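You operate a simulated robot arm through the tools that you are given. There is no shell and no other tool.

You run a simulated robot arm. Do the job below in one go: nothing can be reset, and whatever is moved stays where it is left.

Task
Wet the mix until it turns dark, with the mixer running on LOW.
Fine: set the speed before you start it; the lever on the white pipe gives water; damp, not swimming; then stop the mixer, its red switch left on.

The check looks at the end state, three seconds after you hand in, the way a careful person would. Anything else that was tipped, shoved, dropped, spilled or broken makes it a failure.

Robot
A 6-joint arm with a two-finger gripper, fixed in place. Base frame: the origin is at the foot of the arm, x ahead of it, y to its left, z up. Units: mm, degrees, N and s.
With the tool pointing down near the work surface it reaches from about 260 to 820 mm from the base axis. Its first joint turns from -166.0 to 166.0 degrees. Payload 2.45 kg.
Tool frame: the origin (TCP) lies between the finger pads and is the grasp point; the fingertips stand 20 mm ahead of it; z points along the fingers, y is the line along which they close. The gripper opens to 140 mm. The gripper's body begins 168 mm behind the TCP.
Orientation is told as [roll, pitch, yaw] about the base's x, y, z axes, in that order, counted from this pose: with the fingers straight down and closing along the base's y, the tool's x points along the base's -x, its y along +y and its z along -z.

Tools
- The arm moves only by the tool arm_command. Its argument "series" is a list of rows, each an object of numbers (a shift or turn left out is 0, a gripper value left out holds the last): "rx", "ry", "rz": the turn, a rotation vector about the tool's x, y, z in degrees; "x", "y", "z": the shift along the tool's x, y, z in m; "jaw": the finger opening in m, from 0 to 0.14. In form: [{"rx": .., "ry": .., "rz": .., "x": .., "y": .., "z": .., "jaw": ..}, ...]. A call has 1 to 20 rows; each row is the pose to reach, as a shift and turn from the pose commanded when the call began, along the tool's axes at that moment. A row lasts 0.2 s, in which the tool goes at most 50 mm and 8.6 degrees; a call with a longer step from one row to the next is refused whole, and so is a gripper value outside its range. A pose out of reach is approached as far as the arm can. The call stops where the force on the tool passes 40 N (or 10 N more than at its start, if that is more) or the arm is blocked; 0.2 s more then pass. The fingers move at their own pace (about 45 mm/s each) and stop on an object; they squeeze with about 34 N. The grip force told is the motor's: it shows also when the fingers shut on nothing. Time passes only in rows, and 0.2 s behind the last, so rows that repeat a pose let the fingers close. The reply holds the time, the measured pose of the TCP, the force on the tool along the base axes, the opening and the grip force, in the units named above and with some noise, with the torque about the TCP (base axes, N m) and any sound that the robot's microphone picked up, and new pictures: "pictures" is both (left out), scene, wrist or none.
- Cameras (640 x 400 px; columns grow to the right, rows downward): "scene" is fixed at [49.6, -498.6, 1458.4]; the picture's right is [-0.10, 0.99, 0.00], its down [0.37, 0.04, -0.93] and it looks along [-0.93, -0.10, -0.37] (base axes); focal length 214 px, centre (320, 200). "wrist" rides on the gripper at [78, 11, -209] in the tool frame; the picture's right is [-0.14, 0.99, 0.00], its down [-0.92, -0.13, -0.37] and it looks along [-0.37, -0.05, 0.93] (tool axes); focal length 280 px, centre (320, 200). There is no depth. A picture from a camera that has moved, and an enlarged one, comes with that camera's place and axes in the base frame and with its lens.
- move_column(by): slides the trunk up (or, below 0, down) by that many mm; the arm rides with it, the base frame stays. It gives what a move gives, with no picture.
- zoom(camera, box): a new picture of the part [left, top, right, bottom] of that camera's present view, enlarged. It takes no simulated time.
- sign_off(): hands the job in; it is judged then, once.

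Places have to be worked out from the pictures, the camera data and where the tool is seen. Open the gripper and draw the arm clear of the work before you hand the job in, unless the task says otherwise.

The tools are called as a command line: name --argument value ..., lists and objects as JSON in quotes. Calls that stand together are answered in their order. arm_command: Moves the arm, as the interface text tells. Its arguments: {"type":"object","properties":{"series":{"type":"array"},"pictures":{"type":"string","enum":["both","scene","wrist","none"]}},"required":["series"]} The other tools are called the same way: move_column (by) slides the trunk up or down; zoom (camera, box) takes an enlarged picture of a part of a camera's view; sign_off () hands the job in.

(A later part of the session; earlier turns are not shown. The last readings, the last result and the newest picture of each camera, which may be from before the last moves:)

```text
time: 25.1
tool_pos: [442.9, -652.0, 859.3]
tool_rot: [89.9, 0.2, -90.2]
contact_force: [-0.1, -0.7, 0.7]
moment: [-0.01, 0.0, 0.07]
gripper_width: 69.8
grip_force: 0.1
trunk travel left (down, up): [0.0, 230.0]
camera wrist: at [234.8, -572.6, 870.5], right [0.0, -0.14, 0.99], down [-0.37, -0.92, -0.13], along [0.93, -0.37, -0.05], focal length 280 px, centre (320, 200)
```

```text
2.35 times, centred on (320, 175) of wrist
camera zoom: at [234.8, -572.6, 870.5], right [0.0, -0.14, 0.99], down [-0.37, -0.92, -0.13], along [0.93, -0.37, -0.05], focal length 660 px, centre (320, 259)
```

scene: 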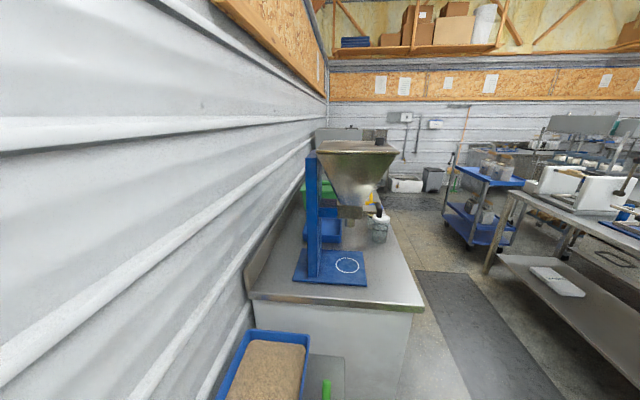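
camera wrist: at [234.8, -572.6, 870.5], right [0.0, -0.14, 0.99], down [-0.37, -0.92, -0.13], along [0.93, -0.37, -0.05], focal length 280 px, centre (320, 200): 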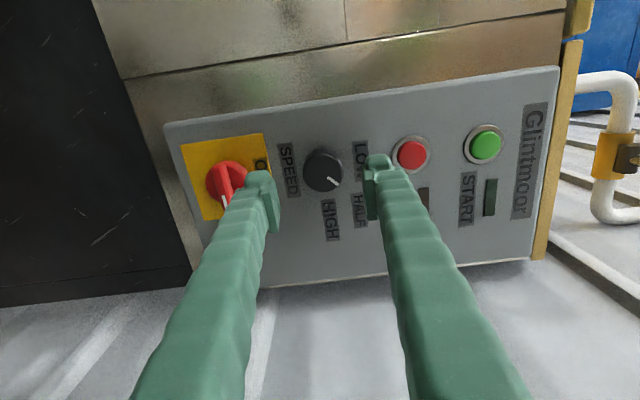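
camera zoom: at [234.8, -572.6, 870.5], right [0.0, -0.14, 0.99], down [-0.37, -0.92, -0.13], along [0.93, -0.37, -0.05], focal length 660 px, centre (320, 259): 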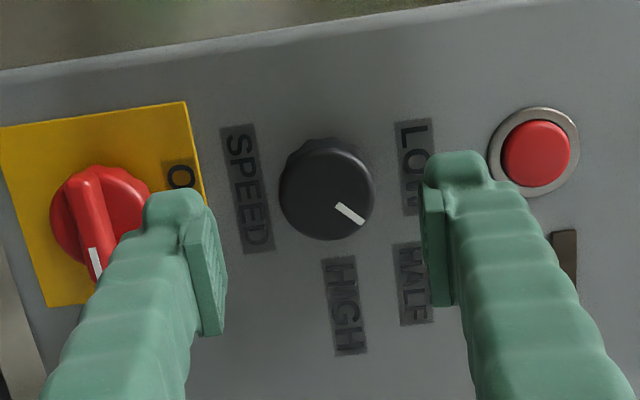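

The knob centre is about 3 mm above the tool axis. I correct and advance to TCP x≈500 so the pads overlap the knob rim, with the fingers still wide open.

arm_command --series '[{"y": 0.003, "x": -0.001, "z": 0.02}, {"y": 0.003, "x": -0.001, "z": 0.04}, {"y": 0.003, "x": -0.001, "z": 0.05}, {"y": 0.003, "x": -0.001, "z": 0.055}, {"y": 0.003, "x": -0.001, "z": 0.055}]' --pictures "wrist"

zoom --camera "wrist" --box '[240, 90, 400, 260]'

```text
time: 26.3
tool_pos: [497.7, -653.8, 861.1]
tool_rot: [89.9, 0.1, -90.1]
contact_force: [0.5, -0.4, -0.6]
moment: [-0.01, -0.01, 0.01]
gripper_width: 69.9
grip_force: 0.0
trunk travel left (down, up): [0.0, 230.0]
camera wrist: at [288.9, -574.2, 873.6], right [0.0, -0.14, 0.99], down [-0.37, -0.92, -0.13], along [0.93, -0.37, -0.05], focal length 280 px, centre (320, 200)
```

wrist: 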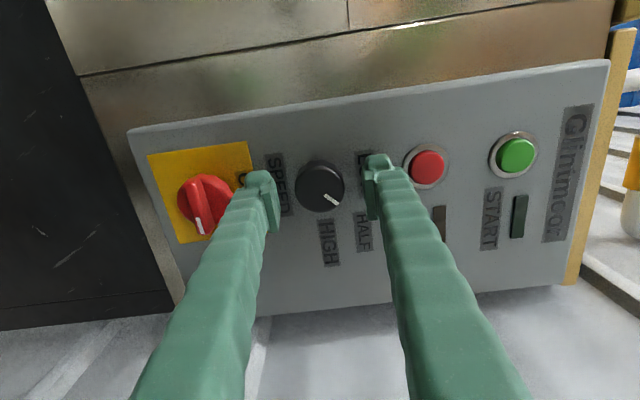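

```text
2.35 times, centred on (320, 175) of wrist
camera zoom: at [288.9, -574.2, 873.6], right [0.0, -0.14, 0.99], down [-0.37, -0.92, -0.13], along [0.93, -0.37, -0.05], focal length 660 px, centre (320, 259)
```

zoom: 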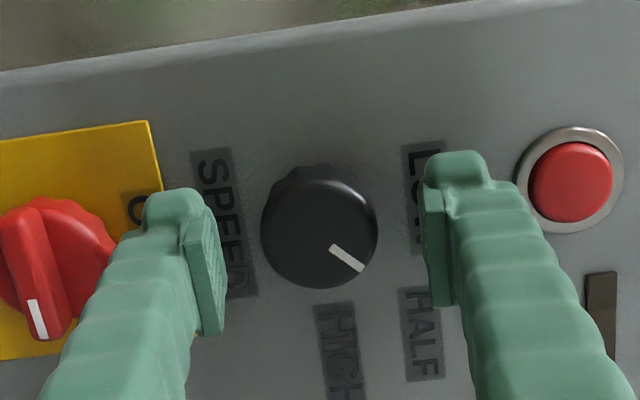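

The knob is now centred between the pads, its front face at about x≈511. I advance 3 mm more and close on the rim.

arm_command --series '[{"z": 0.003, "jaw": 0.07}, {"z": 0.003, "jaw": 0.05}, {"z": 0.003, "jaw": 0.035}, {"z": 0.003, "jaw": 0.03}, {"z": 0.003, "jaw": 0.03}]' --pictures "wrist"

zoom --camera "wrist" --box '[240, 90, 400, 260]'

```text
time: 27.5
tool_pos: [499.6, -655.1, 862.1]
tool_rot: [89.9, 0.3, -90.2]
contact_force: [1.2, 0.5, -0.7]
moment: [0.0, 0.0, -0.06]
gripper_width: 40.3
grip_force: 44.5
trunk travel left (down, up): [0.0, 230.0]
camera wrist: at [291.9, -574.1, 873.5], right [0.0, -0.14, 0.99], down [-0.37, -0.92, -0.13], along [0.93, -0.37, -0.05], focal length 280 px, centre (320, 200)
```

wrist: 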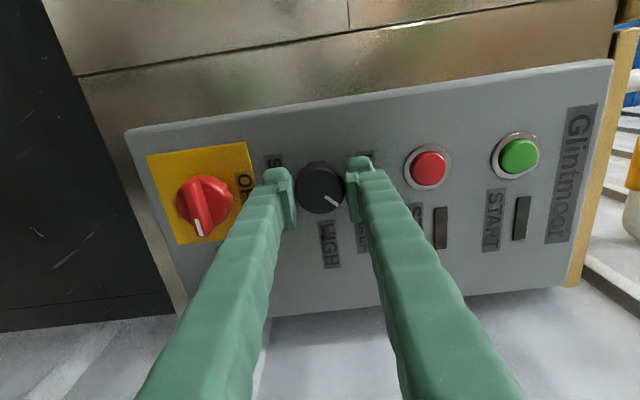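

```text
2.35 times, centred on (320, 175) of wrist
camera zoom: at [291.9, -574.1, 873.5], right [0.0, -0.14, 0.99], down [-0.37, -0.92, -0.13], along [0.93, -0.37, -0.05], focal length 660 px, centre (320, 259)
```

zoom: 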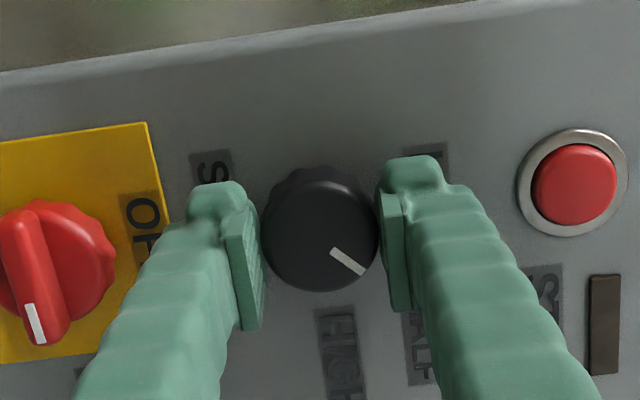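

Grip on the knob is good (40 mm). I turn it 45° counterclockwise (rz −45) from HALF to LOW.

arm_command --series '[{"rz": -8}, {"rz": -16}, {"rz": -24}, {"rz": -32}, {"rz": -40}, {"rz": -45}, {"rz": -45}]' --pictures "wrist"

zoom --camera "wrist" --box '[240, 90, 400, 260]'

```text
time: 29.1
tool_pos: [500.5, -653.1, 862.6]
tool_rot: [89.9, -45.1, -90.1]
contact_force: [3.2, -0.2, 4.3]
moment: [-0.04, -0.06, -0.02]
gripper_width: 40.2
grip_force: 45.0
trunk travel left (down, up): [0.0, 230.0]
camera wrist: at [291.8, -589.1, 815.2], right [0.0, 0.6, 0.8], down [-0.37, -0.74, 0.56], along [0.93, -0.3, 0.22], focal length 280 px, centre (320, 200)
```

wrist: 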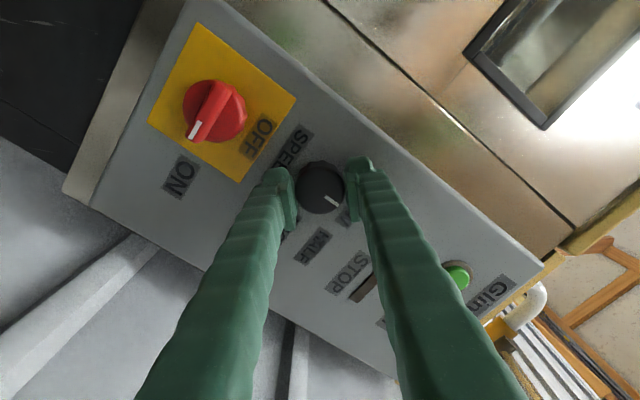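

```text
2.35 times, centred on (320, 175) of wrist
camera zoom: at [291.8, -589.1, 815.2], right [0.0, 0.6, 0.8], down [-0.37, -0.74, 0.56], along [0.93, -0.3, 0.22], focal length 660 px, centre (320, 259)
```

zoom: 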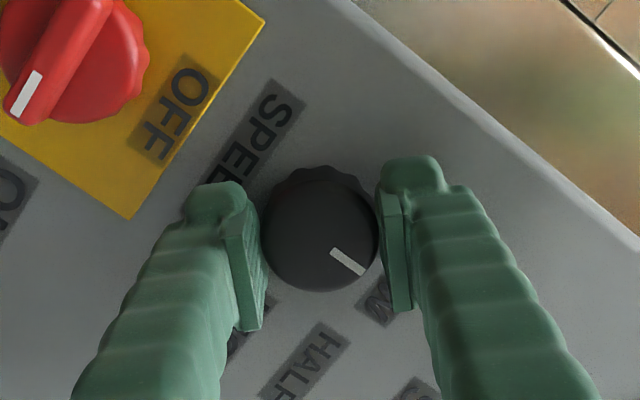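

The mark now lines up with LOW (straight up). I release and back off to verify.

arm_command --series '[{"jaw": 0.05}, {"jaw": 0.07}, {"jaw": 0.07}, {"z": -0.03}, {"z": -0.06}, {"z": -0.09}, {"z": -0.09}]' --pictures "wrist"

zoom --camera "wrist" --box '[180, 60, 440, 260]'

```text
time: 30.7
tool_pos: [409.4, -653.6, 862.1]
tool_rot: [89.9, -45.0, -90.1]
contact_force: [0.4, 0.0, 0.6]
moment: [0.03, 0.02, -0.06]
gripper_width: 70.0
grip_force: 0.1
trunk travel left (down, up): [0.0, 230.0]
camera wrist: at [201.4, -588.7, 815.0], right [0.0, 0.6, 0.8], down [-0.37, -0.74, 0.56], along [0.93, -0.3, 0.22], focal length 280 px, centre (320, 200)
```

wrist: 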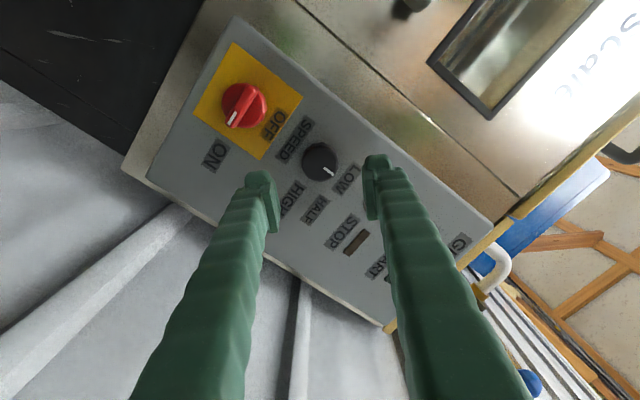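

```text
2.00 times, centred on (310, 160) of wrist
camera zoom: at [201.4, -588.7, 815.0], right [0.0, 0.6, 0.8], down [-0.37, -0.74, 0.56], along [0.93, -0.3, 0.22], focal length 561 px, centre (340, 280)
```

zoom: 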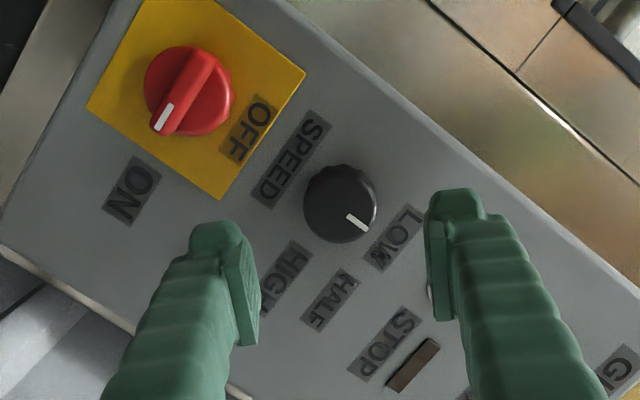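

Speed is on LOW and the main switch is ON. I go up to the START height with the gripper turned back square and closed, staying about 100 mm off the panel.

arm_command --series '[{"x": -0.02, "y": 0.02, "rz": -7.5, "jaw": 0.04}, {"x": -0.04, "y": 0.04, "rz": -15, "jaw": 0.02}, {"x": -0.06, "y": 0.06, "rz": -22.5, "jaw": 0.0}, {"x": -0.08, "y": 0.08, "rz": -30, "jaw": 0.0}, {"x": -0.1, "y": 0.1, "rz": -37.5, "jaw": 0.0}, {"x": -0.1202, "y": 0.1202, "rz": -45, "jaw": 0.0}, {"x": -0.1202, "y": 0.1202, "rz": -45, "jaw": 0.0}]' --pictures "wrist"

zoom --camera "wrist" --box '[230, 90, 410, 230]'

```text
time: 32.3
tool_pos: [410.9, -653.9, 1031.5]
tool_rot: [42.6, -89.8, -42.6]
contact_force: [0.2, 0.1, -0.2]
moment: [-0.03, 0.0, -0.03]
gripper_width: 0.0
grip_force: 29.1
trunk travel left (down, up): [0.0, 230.0]
camera wrist: at [202.2, -641.0, 954.1], right [0.0, 0.99, 0.14], down [-0.37, -0.13, 0.92], along [0.93, -0.05, 0.36], focal length 280 px, centre (320, 200)
```

wrist: 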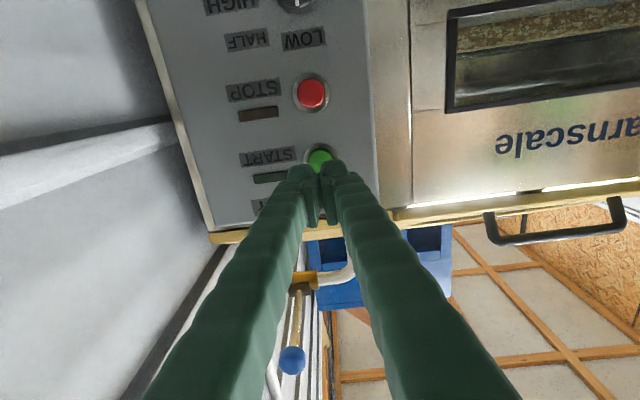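

```text
2.86 times, centred on (320, 160) of wrist
camera zoom: at [202.2, -641.0, 954.1], right [0.0, 0.99, 0.14], down [-0.37, -0.13, 0.92], along [0.93, -0.05, 0.36], focal length 801 px, centre (320, 314)
```

zoom: 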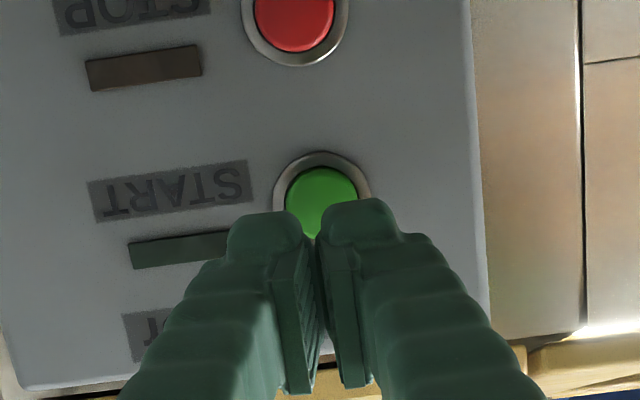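

The closed tips line up with START within about 2 mm. I advance to just short of the button, then press in 3 mm steps.

arm_command --series '[{"x": -0.002, "z": 0.04}, {"x": -0.002, "z": 0.08}, {"x": -0.002, "z": 0.085}, {"x": -0.002, "z": 0.088}, {"x": -0.002, "z": 0.091}, {"x": -0.002, "z": 0.094}, {"x": -0.002, "z": 0.097}, {"x": -0.002, "z": 0.1}]' --pictures "wrist"

zoom --camera "wrist" --box '[200, 60, 420, 230]'

```text
time: 34.1
tool_pos: [509.1, -654.3, 1035.5]
tool_rot: [75.4, -89.8, -75.5]
contact_force: [-7.0, -0.2, -1.0]
moment: [-0.01, 0.04, 0.02]
gripper_width: 5.9
grip_force: 30.0
trunk travel left (down, up): [0.0, 230.0]
heard: click
camera wrist: at [300.9, -641.7, 956.4], right [0.0, 0.99, 0.14], down [-0.37, -0.13, 0.92], along [0.93, -0.05, 0.36], focal length 280 px, centre (320, 200)
```

wrist: 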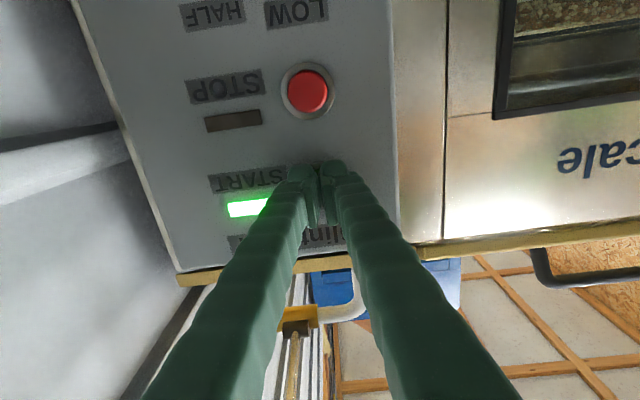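

```text
2.35 times, centred on (310, 145) of wrist
camera zoom: at [300.9, -641.7, 956.4], right [0.0, 0.99, 0.14], down [-0.37, -0.13, 0.92], along [0.93, -0.05, 0.36], focal length 660 px, centre (344, 329)
```

zoom: 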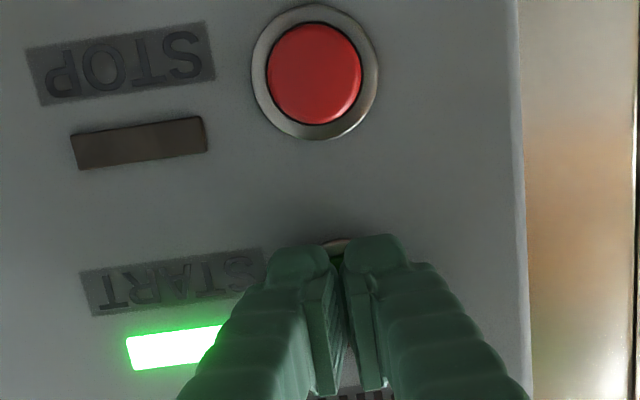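

START clicked and its lamp is lit, so the mixer is running on LOW. I retreat from the panel and look at the window and the valve.

arm_command --series '[{"z": -0.03}, {"z": -0.07}, {"z": -0.11}, {"z": -0.15}, {"z": -0.18}, {"z": -0.18}]' --pictures "wrist"

zoom --camera "wrist" --box '[210, 180, 350, 330]'

zoom --camera "wrist" --box '[380, 0, 640, 160]'

```text
time: 35.5
tool_pos: [328.5, -654.2, 1033.4]
tool_rot: [71.7, -89.9, -71.7]
contact_force: [0.2, -0.5, 1.1]
moment: [0.0, -0.02, -0.01]
gripper_width: 0.1
grip_force: 29.4
trunk travel left (down, up): [0.0, 230.0]
camera wrist: at [120.4, -641.5, 956.6], right [0.0, 0.99, 0.14], down [-0.37, -0.13, 0.92], along [0.93, -0.05, 0.36], focal length 280 px, centre (320, 200)
```

wrist: 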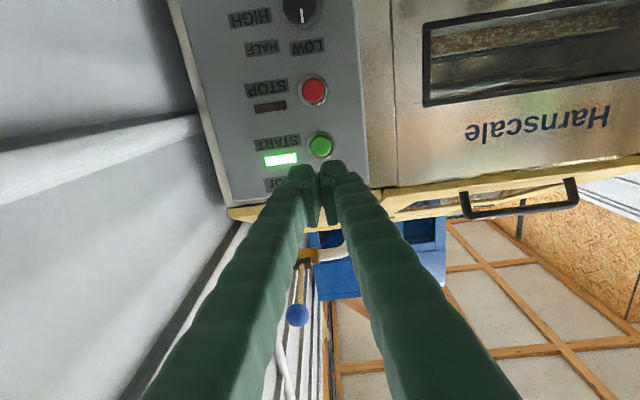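

```text
2.67 times, centred on (280, 255) of wrist
camera zoom: at [120.4, -641.5, 956.6], right [0.0, 0.99, 0.14], down [-0.37, -0.13, 0.92], along [0.93, -0.05, 0.36], focal length 748 px, centre (427, 53)
```

zoom: 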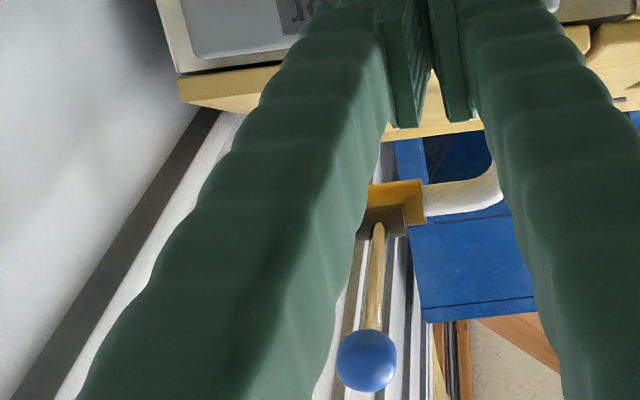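

```text
2.46 times, centred on (510, 80) of wrist
camera zoom: at [120.4, -641.5, 956.6], right [0.0, 0.99, 0.14], down [-0.37, -0.13, 0.92], along [0.93, -0.05, 0.36], focal length 690 px, centre (-148, 495)
```

zoom: 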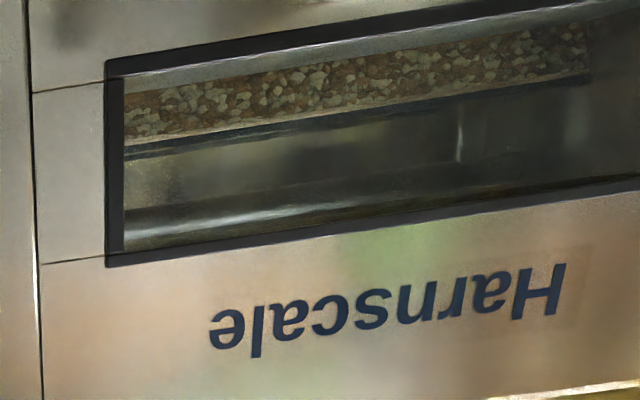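

The mixer is turning. Triangulated again, the valve lever runs level from its hub near [638,-730,1302] to the blue ball near [492,-730,1303], crosswise to the pipe, which looks closed. I raise the trunk to bring the arm up to valve height.

move_column --by 150

arm_command --series '[{"z": -0.02}, {"z": -0.04}]' --pictures "both"

zoom --camera "wrist" --box '[220, 90, 420, 260]'

```text
time: 37.3
tool_pos: [329.4, -655.1, 1184.2]
tool_rot: [67.6, -89.9, -67.7]
contact_force: [0.3, 0.6, -0.3]
moment: [-0.03, -0.01, -0.02]
gripper_width: 0.0
grip_force: 29.6
trunk travel left (down, up): [-150.0, 80.0]
```

```text
time: 37.9
tool_pos: [289.5, -654.6, 1184.3]
tool_rot: [59.2, -89.8, -59.3]
contact_force: [-0.1, -0.4, -0.2]
moment: [0.03, 0.0, 0.01]
gripper_width: 0.0
grip_force: 29.1
trunk travel left (down, up): [-150.0, 80.0]
camera wrist: at [80.6, -641.5, 1106.5], right [0.0, 0.99, 0.14], down [-0.37, -0.13, 0.92], along [0.93, -0.05, 0.36], focal length 280 px, centre (320, 200)
```

scene: 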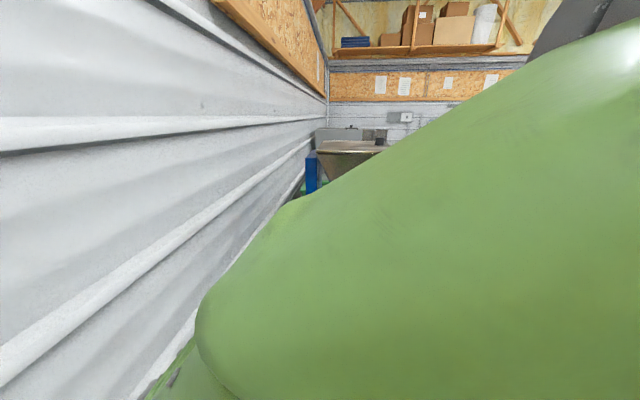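
wrist: 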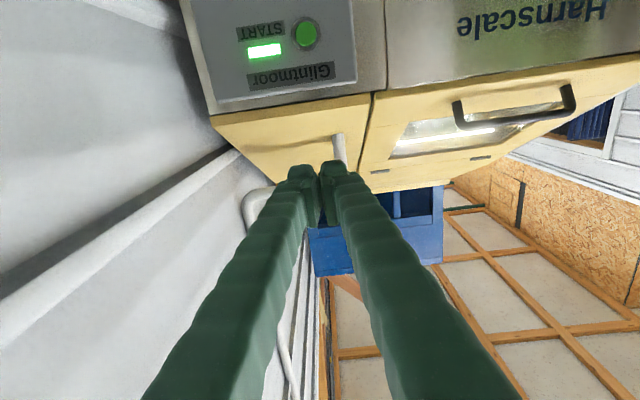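

```text
2.35 times, centred on (320, 175) of wrist
camera zoom: at [80.6, -641.5, 1106.5], right [0.0, 0.99, 0.14], down [-0.37, -0.13, 0.92], along [0.93, -0.05, 0.36], focal length 660 px, centre (320, 259)
```

zoom: 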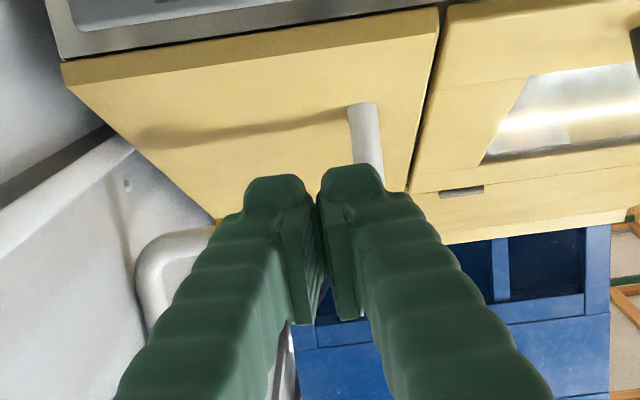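

The closed fingers hide the valve. I open them, go up to about z=1470 and pitch to 45°, so I look down at the valve from the front, keeping fingertips well short of the lever.

arm_command --series '[{"x": -0.036, "ry": 5, "jaw": 0.14}, {"x": -0.072, "ry": 10}, {"x": -0.108, "ry": 16}, {"x": -0.144, "ry": 22}, {"x": -0.18, "ry": 28}, {"x": -0.216, "ry": 34}, {"x": -0.252, "y": -0.015, "z": 0.01, "ry": 40}, {"x": -0.288, "y": -0.03, "z": 0.03, "ry": 45}, {"x": -0.29, "y": -0.045, "z": 0.06, "ry": 45}, {"x": -0.29, "y": -0.06, "z": 0.09, "ry": 45}, {"x": -0.29, "y": -0.06, "z": 0.09, "ry": 45}]' --pictures "wrist"

zoom --camera "wrist" --box '[220, 90, 420, 260]'

```text
time: 40.3
tool_pos: [378.8, -710.4, 1476.3]
tool_rot: [0.0, -44.8, -0.1]
contact_force: [0.6, 0.7, 0.2]
moment: [-0.14, 0.04, -0.13]
gripper_width: 140.0
grip_force: 0.2
trunk travel left (down, up): [-150.0, 80.0]
camera wrist: at [176.5, -697.5, 1569.3], right [0.1, 0.99, 0.1], down [0.39, -0.13, 0.91], along [0.91, -0.05, -0.4], focal length 280 px, centre (320, 200)
```

wrist: 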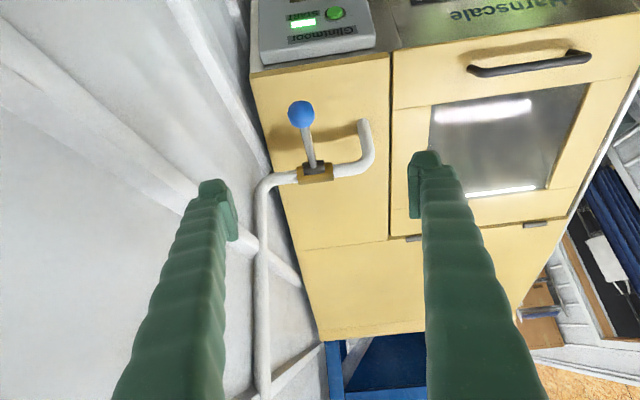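

```text
2.35 times, centred on (320, 175) of wrist
camera zoom: at [176.5, -697.5, 1569.3], right [0.1, 0.99, 0.1], down [0.39, -0.13, 0.91], along [0.91, -0.05, -0.4], focal length 660 px, centre (320, 259)
```

zoom: 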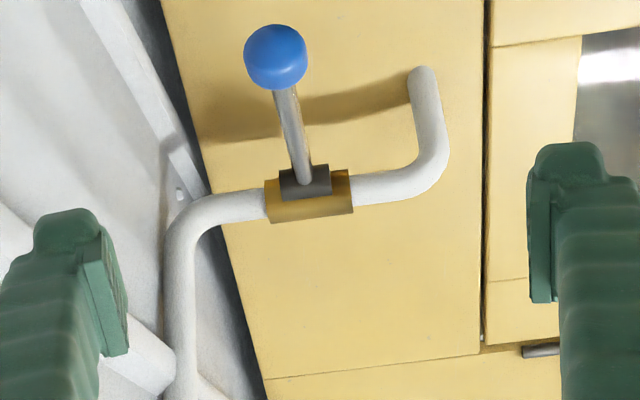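

From above, the lever is a rod with a ~37 mm blue ball sticking out from a dark pivot block on the front of the brass valve, level, with the ball near [487,-729,1298]. I bring the tool horizontal at the ball's height but 150 mm short of it, with fingers part-closed.

arm_command --series '[{"x": 0.016, "y": -0.002, "z": 0.009, "ry": -5, "jaw": 0.06}, {"x": 0.036, "y": -0.004, "z": 0.018, "ry": -11}, {"x": 0.056, "y": -0.006, "z": 0.03, "ry": -17}, {"x": 0.08, "y": -0.009, "z": 0.045, "ry": -24}, {"x": 0.105, "y": -0.012, "z": 0.06, "ry": -31}, {"x": 0.13, "y": -0.015, "z": 0.075, "ry": -38}, {"x": 0.1604, "y": -0.0186, "z": 0.0914, "ry": -45}, {"x": 0.1604, "y": -0.0186, "z": 0.0914, "ry": -45}]' --pictures "wrist"

zoom --camera "wrist" --box '[220, 90, 420, 260]'

```text
time: 42.1
tool_pos: [328.0, -797.1, 1306.8]
tool_rot: [3.6, -88.0, -3.2]
contact_force: [0.0, 0.6, -0.2]
moment: [0.04, -0.03, 0.03]
gripper_width: 60.1
grip_force: 0.0
out of reach, approached as far as the arm can: row 1, 2, 3, 4, 5, 6, 7, 8
trunk travel left (down, up): [-150.0, 80.0]
camera wrist: at [116.5, -786.1, 1236.0], right [0.0, 0.99, 0.14], down [-0.33, -0.13, 0.93], along [0.94, -0.05, 0.33], focal length 280 px, centre (320, 200)
```

wrist: 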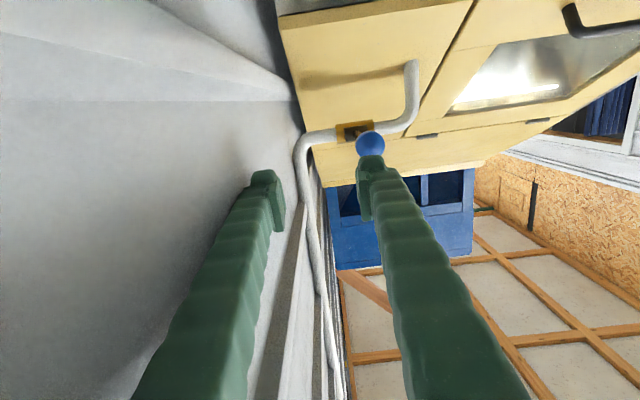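

```text
2.35 times, centred on (320, 175) of wrist
camera zoom: at [116.5, -786.1, 1236.0], right [0.0, 0.99, 0.14], down [-0.33, -0.13, 0.93], along [0.94, -0.05, 0.33], focal length 660 px, centre (320, 259)
```

zoom: 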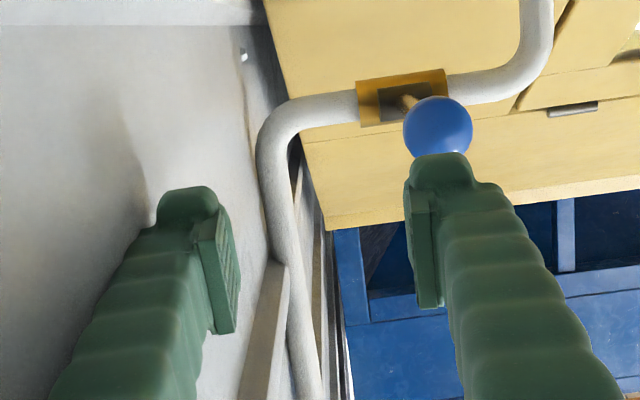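

The arm strayed: it reports out of reach and ended at y≈-797, closer to the wall than I asked, though without contact. I ease it back toward +y, away from the wall, and check.

arm_command --series '[{"y": 0.03}, {"y": 0.06}, {"y": 0.09}, {"y": 0.11}, {"y": 0.11}]' --pictures "both"

```text
time: 43.3
tool_pos: [327.0, -797.4, 1305.5]
tool_rot: [67.1, -89.8, -67.0]
contact_force: [-0.1, -0.1, 0.0]
moment: [0.0, -0.02, -0.03]
gripper_width: 60.2
grip_force: 0.0
out of reach, approached as far as the arm can: row 1, 2, 3, 4, 5
trunk travel left (down, up): [-150.0, 80.0]
camera wrist: at [119.1, -786.0, 1228.0], right [0.0, 0.99, 0.14], down [-0.37, -0.13, 0.92], along [0.93, -0.05, 0.36], focal length 280 px, centre (320, 200)
```

scene: 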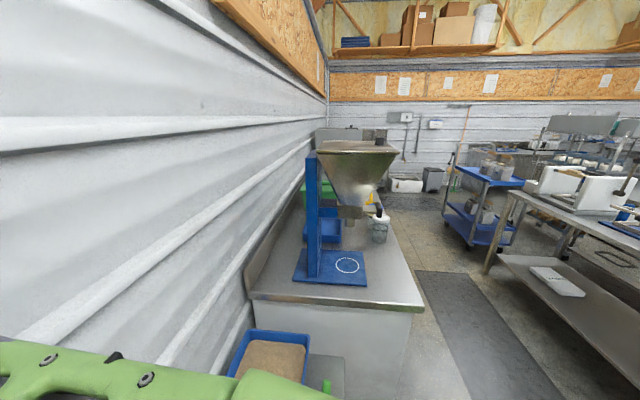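
wrist: 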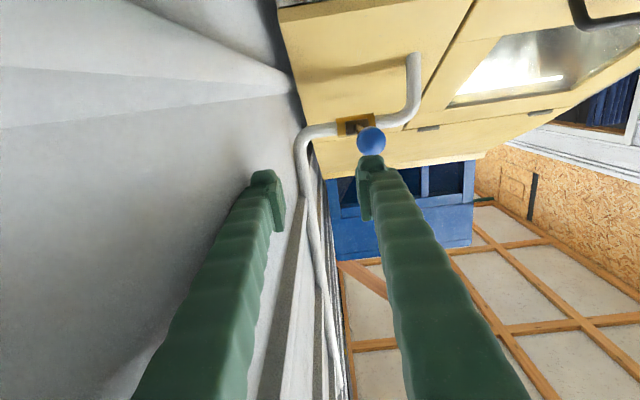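

Moving +y alone is refused from here, likely a wrist-joint limit when the wrist is far back. I try a small forward move with +y, keeping tips at least 60 mm short of the ball.

arm_command --series '[{"z": 0.02}, {"z": 0.04, "y": 0.01}, {"z": 0.06, "y": 0.02}, {"z": 0.06, "y": 0.02}]' --pictures "none"

```text
time: 44.3
tool_pos: [388.3, -801.1, 1305.3]
tool_rot: [64.1, -89.8, -63.9]
contact_force: [1.0, 0.6, 0.4]
moment: [0.0, 0.03, -0.02]
gripper_width: 60.0
grip_force: 0.0
out of reach, approached as far as the arm can: row 2, 3, 4
trunk travel left (down, up): [-150.0, 80.0]
```

Forward works but +y doesn't, so the arm is probably in an awkward joint branch. I retrace to the earlier good pose (about [379,-711,1476], pitched 45°).

arm_command --series '[{"x": -0.03, "ry": 7, "z": -0.01}, {"x": -0.06, "ry": 14, "z": -0.02}, {"x": -0.09, "ry": 21, "y": 0.02, "z": -0.02}, {"x": -0.12, "ry": 28, "y": 0.04, "z": -0.02}, {"x": -0.15, "ry": 35, "y": 0.06, "z": -0.015}, {"x": -0.171, "ry": 42, "y": 0.08, "z": -0.01}, {"x": -0.171, "ry": 45, "y": 0.09, "z": -0.009}, {"x": -0.171, "ry": 45, "y": 0.09, "z": -0.009}]' --pictures "both"

```text
time: 46.1
tool_pos: [379.2, -710.7, 1475.2]
tool_rot: [0.4, -44.9, -0.4]
contact_force: [-0.1, 0.1, 0.6]
moment: [0.0, -0.01, 0.03]
gripper_width: 60.3
grip_force: 0.2
trunk travel left (down, up): [-150.0, 80.0]
camera wrist: at [177.0, -698.7, 1568.4], right [0.1, 0.99, 0.1], down [0.39, -0.13, 0.91], along [0.91, -0.05, -0.4], focal length 280 px, centre (320, 200)
```

scene: 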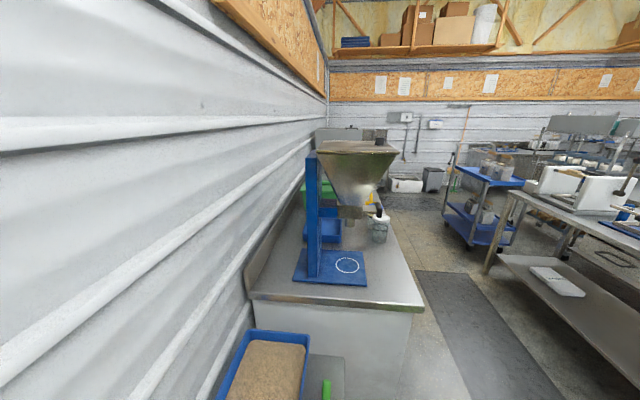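
wrist: 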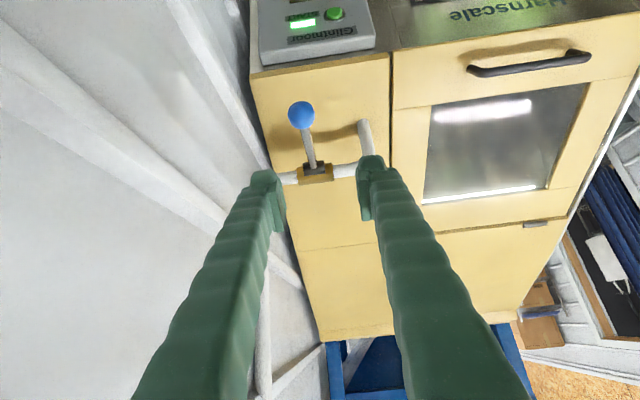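

Back at a good pose. The ball can be approached from this 45° attitude with the fingers closing along y, which also suits an up/down lever. I move to a pre-grasp point 80 mm short of the ball along the tool axis.

arm_command --series '[{"x": 0.0122, "y": -0.0045, "z": 0.03}, {"x": 0.0244, "y": -0.009, "z": 0.06}, {"x": 0.0366, "y": -0.0135, "z": 0.09}, {"x": 0.0488, "y": -0.018, "z": 0.12}, {"x": 0.0488, "y": -0.018, "z": 0.12}]' --pictures "wrist"

zoom --camera "wrist" --box '[220, 90, 420, 260]'

```text
time: 47.3
tool_pos: [431.5, -728.1, 1355.2]
tool_rot: [0.1, -44.9, -0.4]
contact_force: [0.8, -1.3, 0.4]
moment: [-0.06, 0.02, 0.0]
gripper_width: 60.3
grip_force: 0.1
trunk travel left (down, up): [-150.0, 80.0]
camera wrist: at [228.0, -715.8, 1448.5], right [0.1, 0.99, 0.1], down [0.39, -0.13, 0.91], along [0.91, -0.05, -0.4], focal length 280 px, centre (320, 200)
```

wrist: 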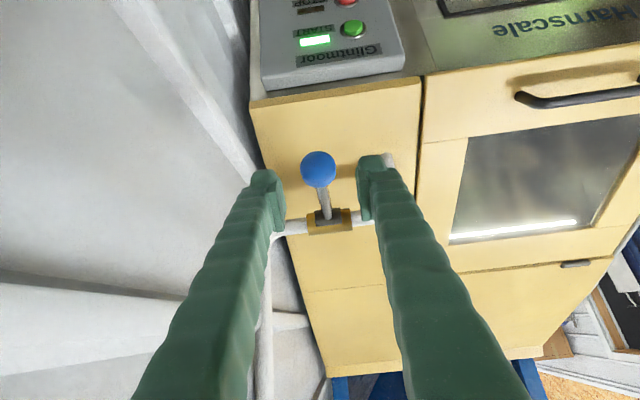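

```text
2.35 times, centred on (320, 175) of wrist
camera zoom: at [228.0, -715.8, 1448.5], right [0.1, 0.99, 0.1], down [0.39, -0.13, 0.91], along [0.91, -0.05, -0.4], focal length 660 px, centre (320, 259)
```

zoom: 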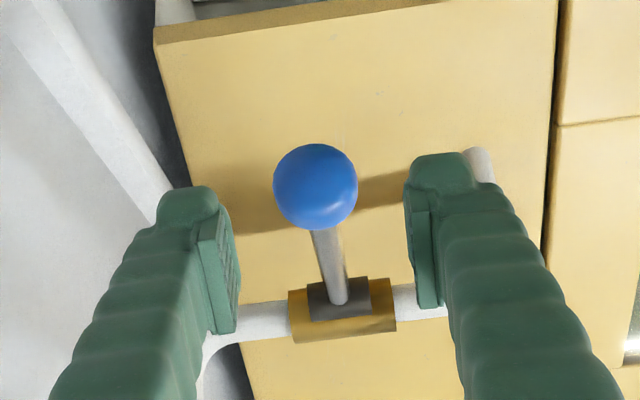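

The ball lies on the tool axis within 2 mm. I advance 78 mm so that it sits between the pads, fingers still open.

arm_command --series '[{"y": -0.001, "z": 0.03}, {"y": -0.0015, "z": 0.055}, {"y": -0.0015, "z": 0.078}, {"y": -0.0015, "z": 0.078}]' --pictures "wrist"

zoom --camera "wrist" --box '[220, 90, 420, 260]'

```text
time: 48.3
tool_pos: [486.4, -728.2, 1300.7]
tool_rot: [0.2, -44.9, -0.3]
contact_force: [0.2, -0.1, 1.1]
moment: [0.03, -0.03, -0.01]
gripper_width: 60.3
grip_force: 0.1
trunk travel left (down, up): [-150.0, 80.0]
camera wrist: at [283.3, -716.7, 1394.0], right [0.1, 0.99, 0.1], down [0.39, -0.13, 0.91], along [0.91, -0.05, -0.4], focal length 280 px, centre (320, 200)
```

wrist: 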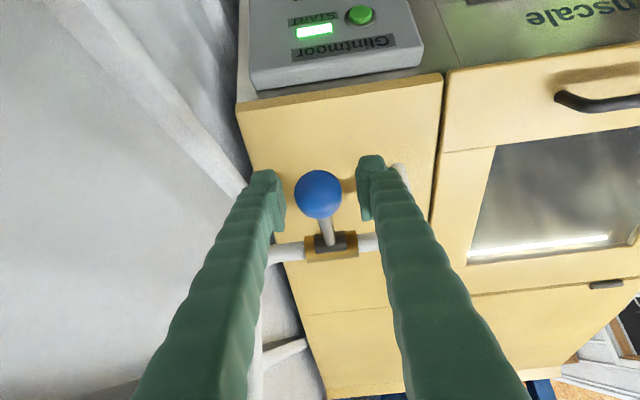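

```text
2.35 times, centred on (320, 175) of wrist
camera zoom: at [283.3, -716.7, 1394.0], right [0.1, 0.99, 0.1], down [0.39, -0.13, 0.91], along [0.91, -0.05, -0.4], focal length 660 px, centre (320, 259)
```

zoom: 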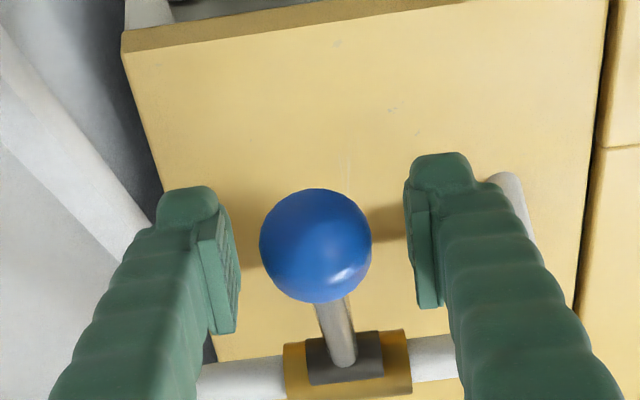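

The ball is centred between the pads. I grip it, then test with a small 6 mm downward nudge and read the force.

arm_command --series '[{"jaw": 0.045}, {"jaw": 0.033}, {"jaw": 0.03}, {"jaw": 0.03}]' --pictures "none"

arm_command --series '[{"x": 0.002, "z": 0.002}, {"x": 0.0042, "z": 0.0042}, {"x": 0.0042, "z": 0.0042}]' --pictures "none"

```text
time: 49.3
tool_pos: [485.7, -729.1, 1300.8]
tool_rot: [0.2, -44.9, -0.3]
contact_force: [2.8, -5.6, -0.5]
moment: [-0.04, -0.05, 0.0]
gripper_width: 34.7
grip_force: 39.3
trunk travel left (down, up): [-150.0, 80.0]
```

```text
time: 50.1
tool_pos: [486.7, -729.4, 1296.0]
tool_rot: [0.1, -45.0, -0.2]
contact_force: [8.3, -10.5, 9.1]
moment: [-0.05, -1.2, -0.05]
gripper_width: 34.3
grip_force: 45.1
trunk travel left (down, up): [-150.0, 80.0]
```

Down 5 mm gave about 9 N reaction, not conclusive. I go back and try 6 mm upward to compare.

arm_command --series '[{"x": -0.0042, "z": -0.0042}, {"x": -0.0063, "z": -0.0063}, {"x": -0.0085, "z": -0.0085}, {"x": -0.0085, "z": -0.0085}]' --pictures "wrist"

zoom --camera "wrist" --box '[220, 130, 420, 300]'

```text
time: 51.1
tool_pos: [486.2, -729.6, 1299.7]
tool_rot: [0.9, -44.6, -0.7]
contact_force: [6.2, -0.2, -32.4]
moment: [0.0, 1.04, -0.04]
gripper_width: 34.0
grip_force: 45.0
trunk travel left (down, up): [-150.0, 80.0]
camera wrist: at [284.5, -719.1, 1394.3], right [0.1, 0.99, 0.11], down [0.4, -0.14, 0.91], along [0.91, -0.05, -0.41], focal length 280 px, centre (320, 200)
```

wrist: 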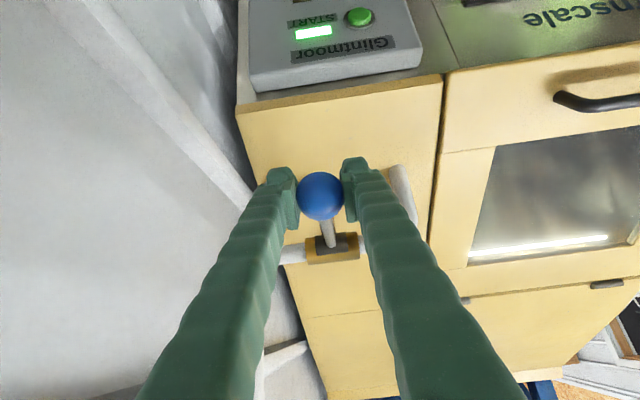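

```text
2.35 times, centred on (320, 215) of wrist
camera zoom: at [284.5, -719.1, 1394.3], right [0.1, 0.99, 0.11], down [0.4, -0.14, 0.91], along [0.91, -0.05, -0.41], focal length 660 px, centre (320, 165)
```

zoom: 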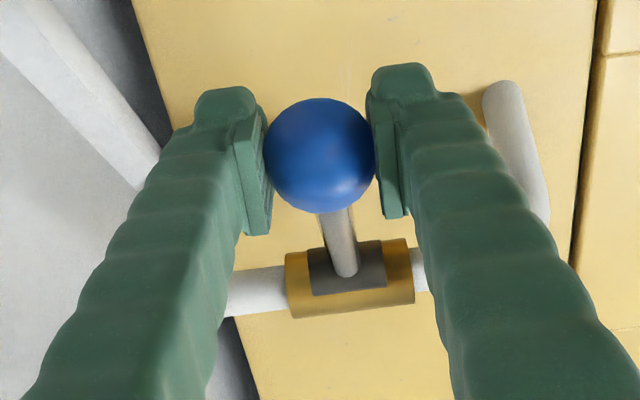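

Upward is a hard stop (32 N with no travel) while downward moves easily, so the lever is closed when level and opens downward. I do a short test: ease it down about 10° along its arc, hold briefly, and return it to the closed stop, all in one call, listening for water.

arm_command --series '[{"x": 0.0043, "z": 0.0043}, {"x": 0.0131, "z": 0.014}, {"x": 0.0211, "z": 0.0243}, {"x": 0.0211, "z": 0.0243}, {"x": 0.0131, "z": 0.014}, {"x": 0.0043, "z": 0.0043}, {"x": 0.0022, "z": 0.0022}, {"x": 0.0022, "z": 0.0022}]' --pictures "wrist"

zoom --camera "wrist" --box '[220, 130, 420, 300]'

```text
time: 52.9
tool_pos: [485.2, -730.1, 1299.2]
tool_rot: [0.8, -44.5, -0.6]
contact_force: [2.2, 1.3, -25.9]
moment: [-0.04, 0.45, 0.03]
gripper_width: 34.2
grip_force: 45.2
trunk travel left (down, up): [-150.0, 80.0]
camera wrist: at [283.1, -718.7, 1392.7], right [0.1, 0.99, 0.11], down [0.4, -0.14, 0.91], along [0.91, -0.05, -0.41], focal length 280 px, centre (320, 200)
```

wrist: 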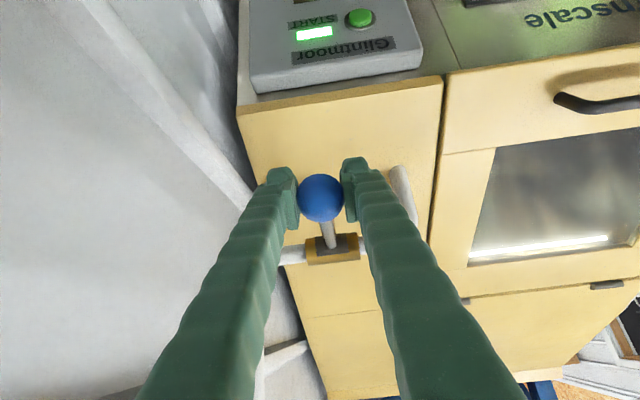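

```text
2.35 times, centred on (320, 215) of wrist
camera zoom: at [283.1, -718.7, 1392.7], right [0.1, 0.99, 0.11], down [0.4, -0.14, 0.91], along [0.91, -0.05, -0.41], focal length 660 px, centre (320, 165)
```

zoom: 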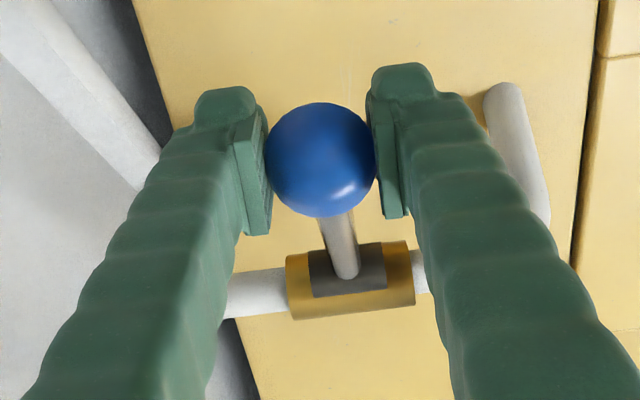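

No sound came. I repeat the 10° dip but stop there and look, to confirm that the lever really follows.

arm_command --series '[{"x": 0.0021, "z": 0.0021}, {"x": 0.0109, "z": 0.0118}, {"x": 0.0189, "z": 0.0221}]' --pictures "wrist"

zoom --camera "wrist" --box '[220, 130, 420, 300]'

```text
time: 53.7
tool_pos: [486.9, -729.6, 1279.6]
tool_rot: [-0.2, -45.2, -0.1]
contact_force: [-1.5, -3.0, 10.1]
moment: [0.22, -1.26, 0.18]
gripper_width: 34.3
grip_force: 44.4
trunk travel left (down, up): [-150.0, 80.0]
camera wrist: at [283.8, -717.1, 1371.1], right [0.1, 0.99, 0.1], down [0.39, -0.13, 0.91], along [0.92, -0.06, -0.4], focal length 280 px, centre (320, 200)
```

wrist: 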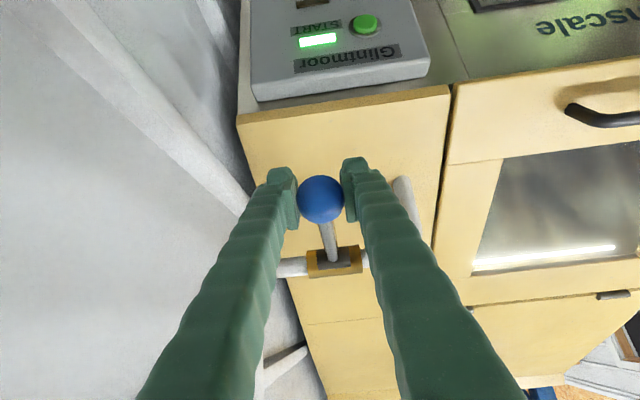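

```text
2.35 times, centred on (320, 215) of wrist
camera zoom: at [283.8, -717.1, 1371.1], right [0.1, 0.99, 0.1], down [0.39, -0.13, 0.91], along [0.92, -0.06, -0.4], focal length 660 px, centre (320, 165)
```

zoom: 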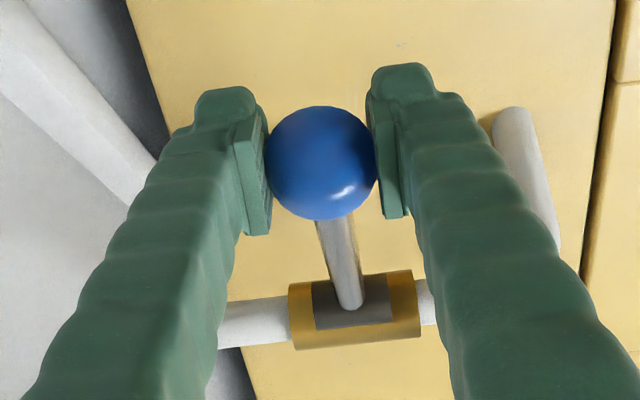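

The lever follows (ball 20 mm lower) with still no sound. I dip further to about 20°, then return to the closed stop in the same call, listening.

arm_command --series '[{"x": 0.007, "z": 0.011}, {"x": 0.0131, "z": 0.0226}, {"x": 0.0131, "z": 0.0226}, {"x": 0.007, "z": 0.011}, {"x": 0.0, "z": 0.0}, {"x": -0.008, "z": -0.0103}, {"x": -0.0168, "z": -0.02}, {"x": -0.0182, "z": -0.0214}]' --pictures "wrist"

zoom --camera "wrist" --box '[220, 130, 420, 300]'

```text
time: 55.5
tool_pos: [485.1, -730.0, 1298.4]
tool_rot: [0.7, -44.7, -0.6]
contact_force: [-1.4, 1.5, -24.9]
moment: [-0.13, 0.26, 0.09]
gripper_width: 34.1
grip_force: 45.0
trunk travel left (down, up): [-150.0, 80.0]
camera wrist: at [282.9, -718.8, 1392.0], right [0.1, 0.99, 0.11], down [0.4, -0.14, 0.91], along [0.91, -0.05, -0.41], focal length 280 px, centre (320, 200)
```

wrist: 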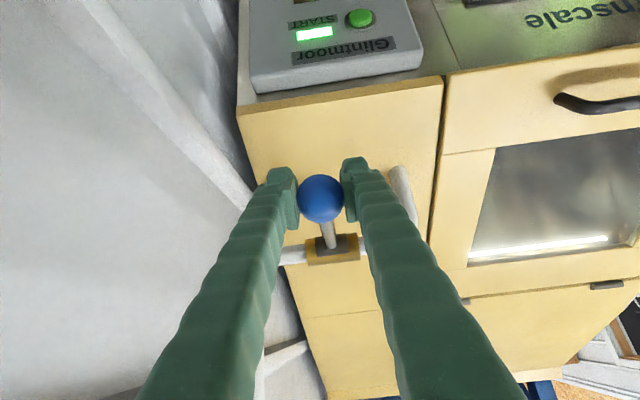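

```text
2.35 times, centred on (320, 215) of wrist
camera zoom: at [282.9, -718.8, 1392.0], right [0.1, 0.99, 0.11], down [0.4, -0.14, 0.91], along [0.91, -0.05, -0.41], focal length 660 px, centre (320, 165)
```

zoom: 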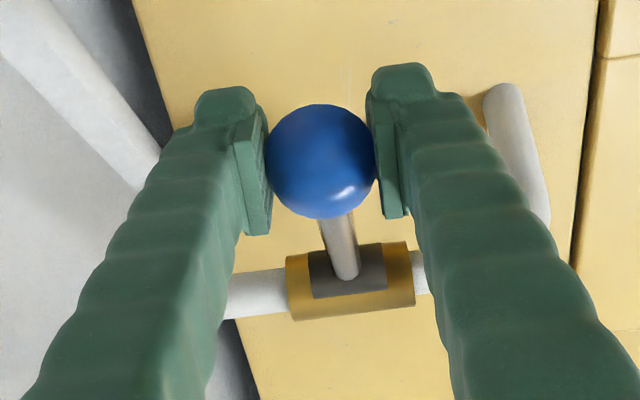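

Still silent. I enlarge the lid window and the spout end to see whether water or the mix can be judged from here.

zoom --camera "wrist" --box '[440, 110, 640, 290]'

zoom --camera "wrist" --box '[360, 130, 460, 230]'

```text
2.22 times, centred on (540, 200) of wrist
camera zoom: at [282.9, -718.8, 1392.0], right [0.1, 0.99, 0.11], down [0.4, -0.14, 0.91], along [0.91, -0.05, -0.41], focal length 623 px, centre (-169, 200)
```

zoom: 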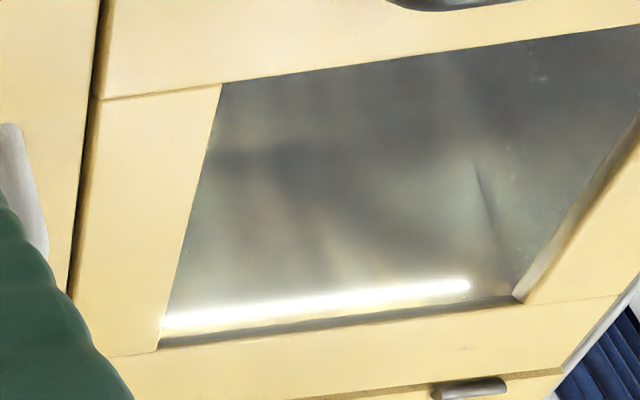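

```text
4.00 times, centred on (410, 180) of wrist
camera zoom: at [282.9, -718.8, 1392.0], right [0.1, 0.99, 0.11], down [0.4, -0.14, 0.91], along [0.91, -0.05, -0.41], focal length 1122 px, centre (-40, 280)
```

zoom: 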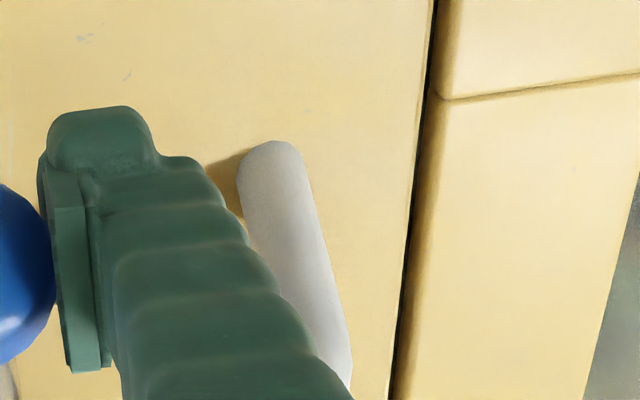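

The lid glass only reflects. I try a fuller stroke: down to about 30°, a 0.2 s hold, and back to closed in the same call, listening for flow.

arm_command --series '[{"x": 0.0182, "z": 0.0214}, {"x": 0.0313, "z": 0.044}, {"x": 0.0402, "z": 0.0686}, {"x": 0.0402, "z": 0.0686}, {"x": 0.0313, "z": 0.044}, {"x": 0.0182, "z": 0.0214}, {"x": 0.0014, "z": 0.0014}, {"x": 0.0, "z": 0.0}]' --pictures "wrist"

```text
time: 57.3
tool_pos: [484.9, -731.0, 1297.7]
tool_rot: [0.8, -44.7, -0.6]
contact_force: [-1.5, 5.9, -30.5]
moment: [-0.06, 0.3, -0.07]
gripper_width: 34.0
grip_force: 44.8
trunk travel left (down, up): [-150.0, 80.0]
camera wrist: at [282.8, -718.9, 1392.1], right [0.1, 0.99, 0.11], down [0.4, -0.14, 0.91], along [0.91, -0.05, -0.41], focal length 280 px, centre (320, 200)
```

wrist: 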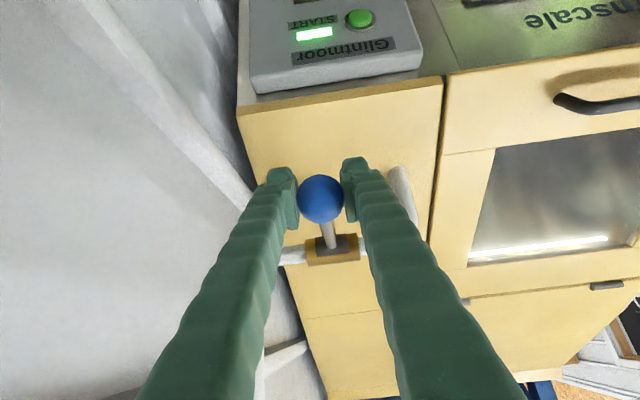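

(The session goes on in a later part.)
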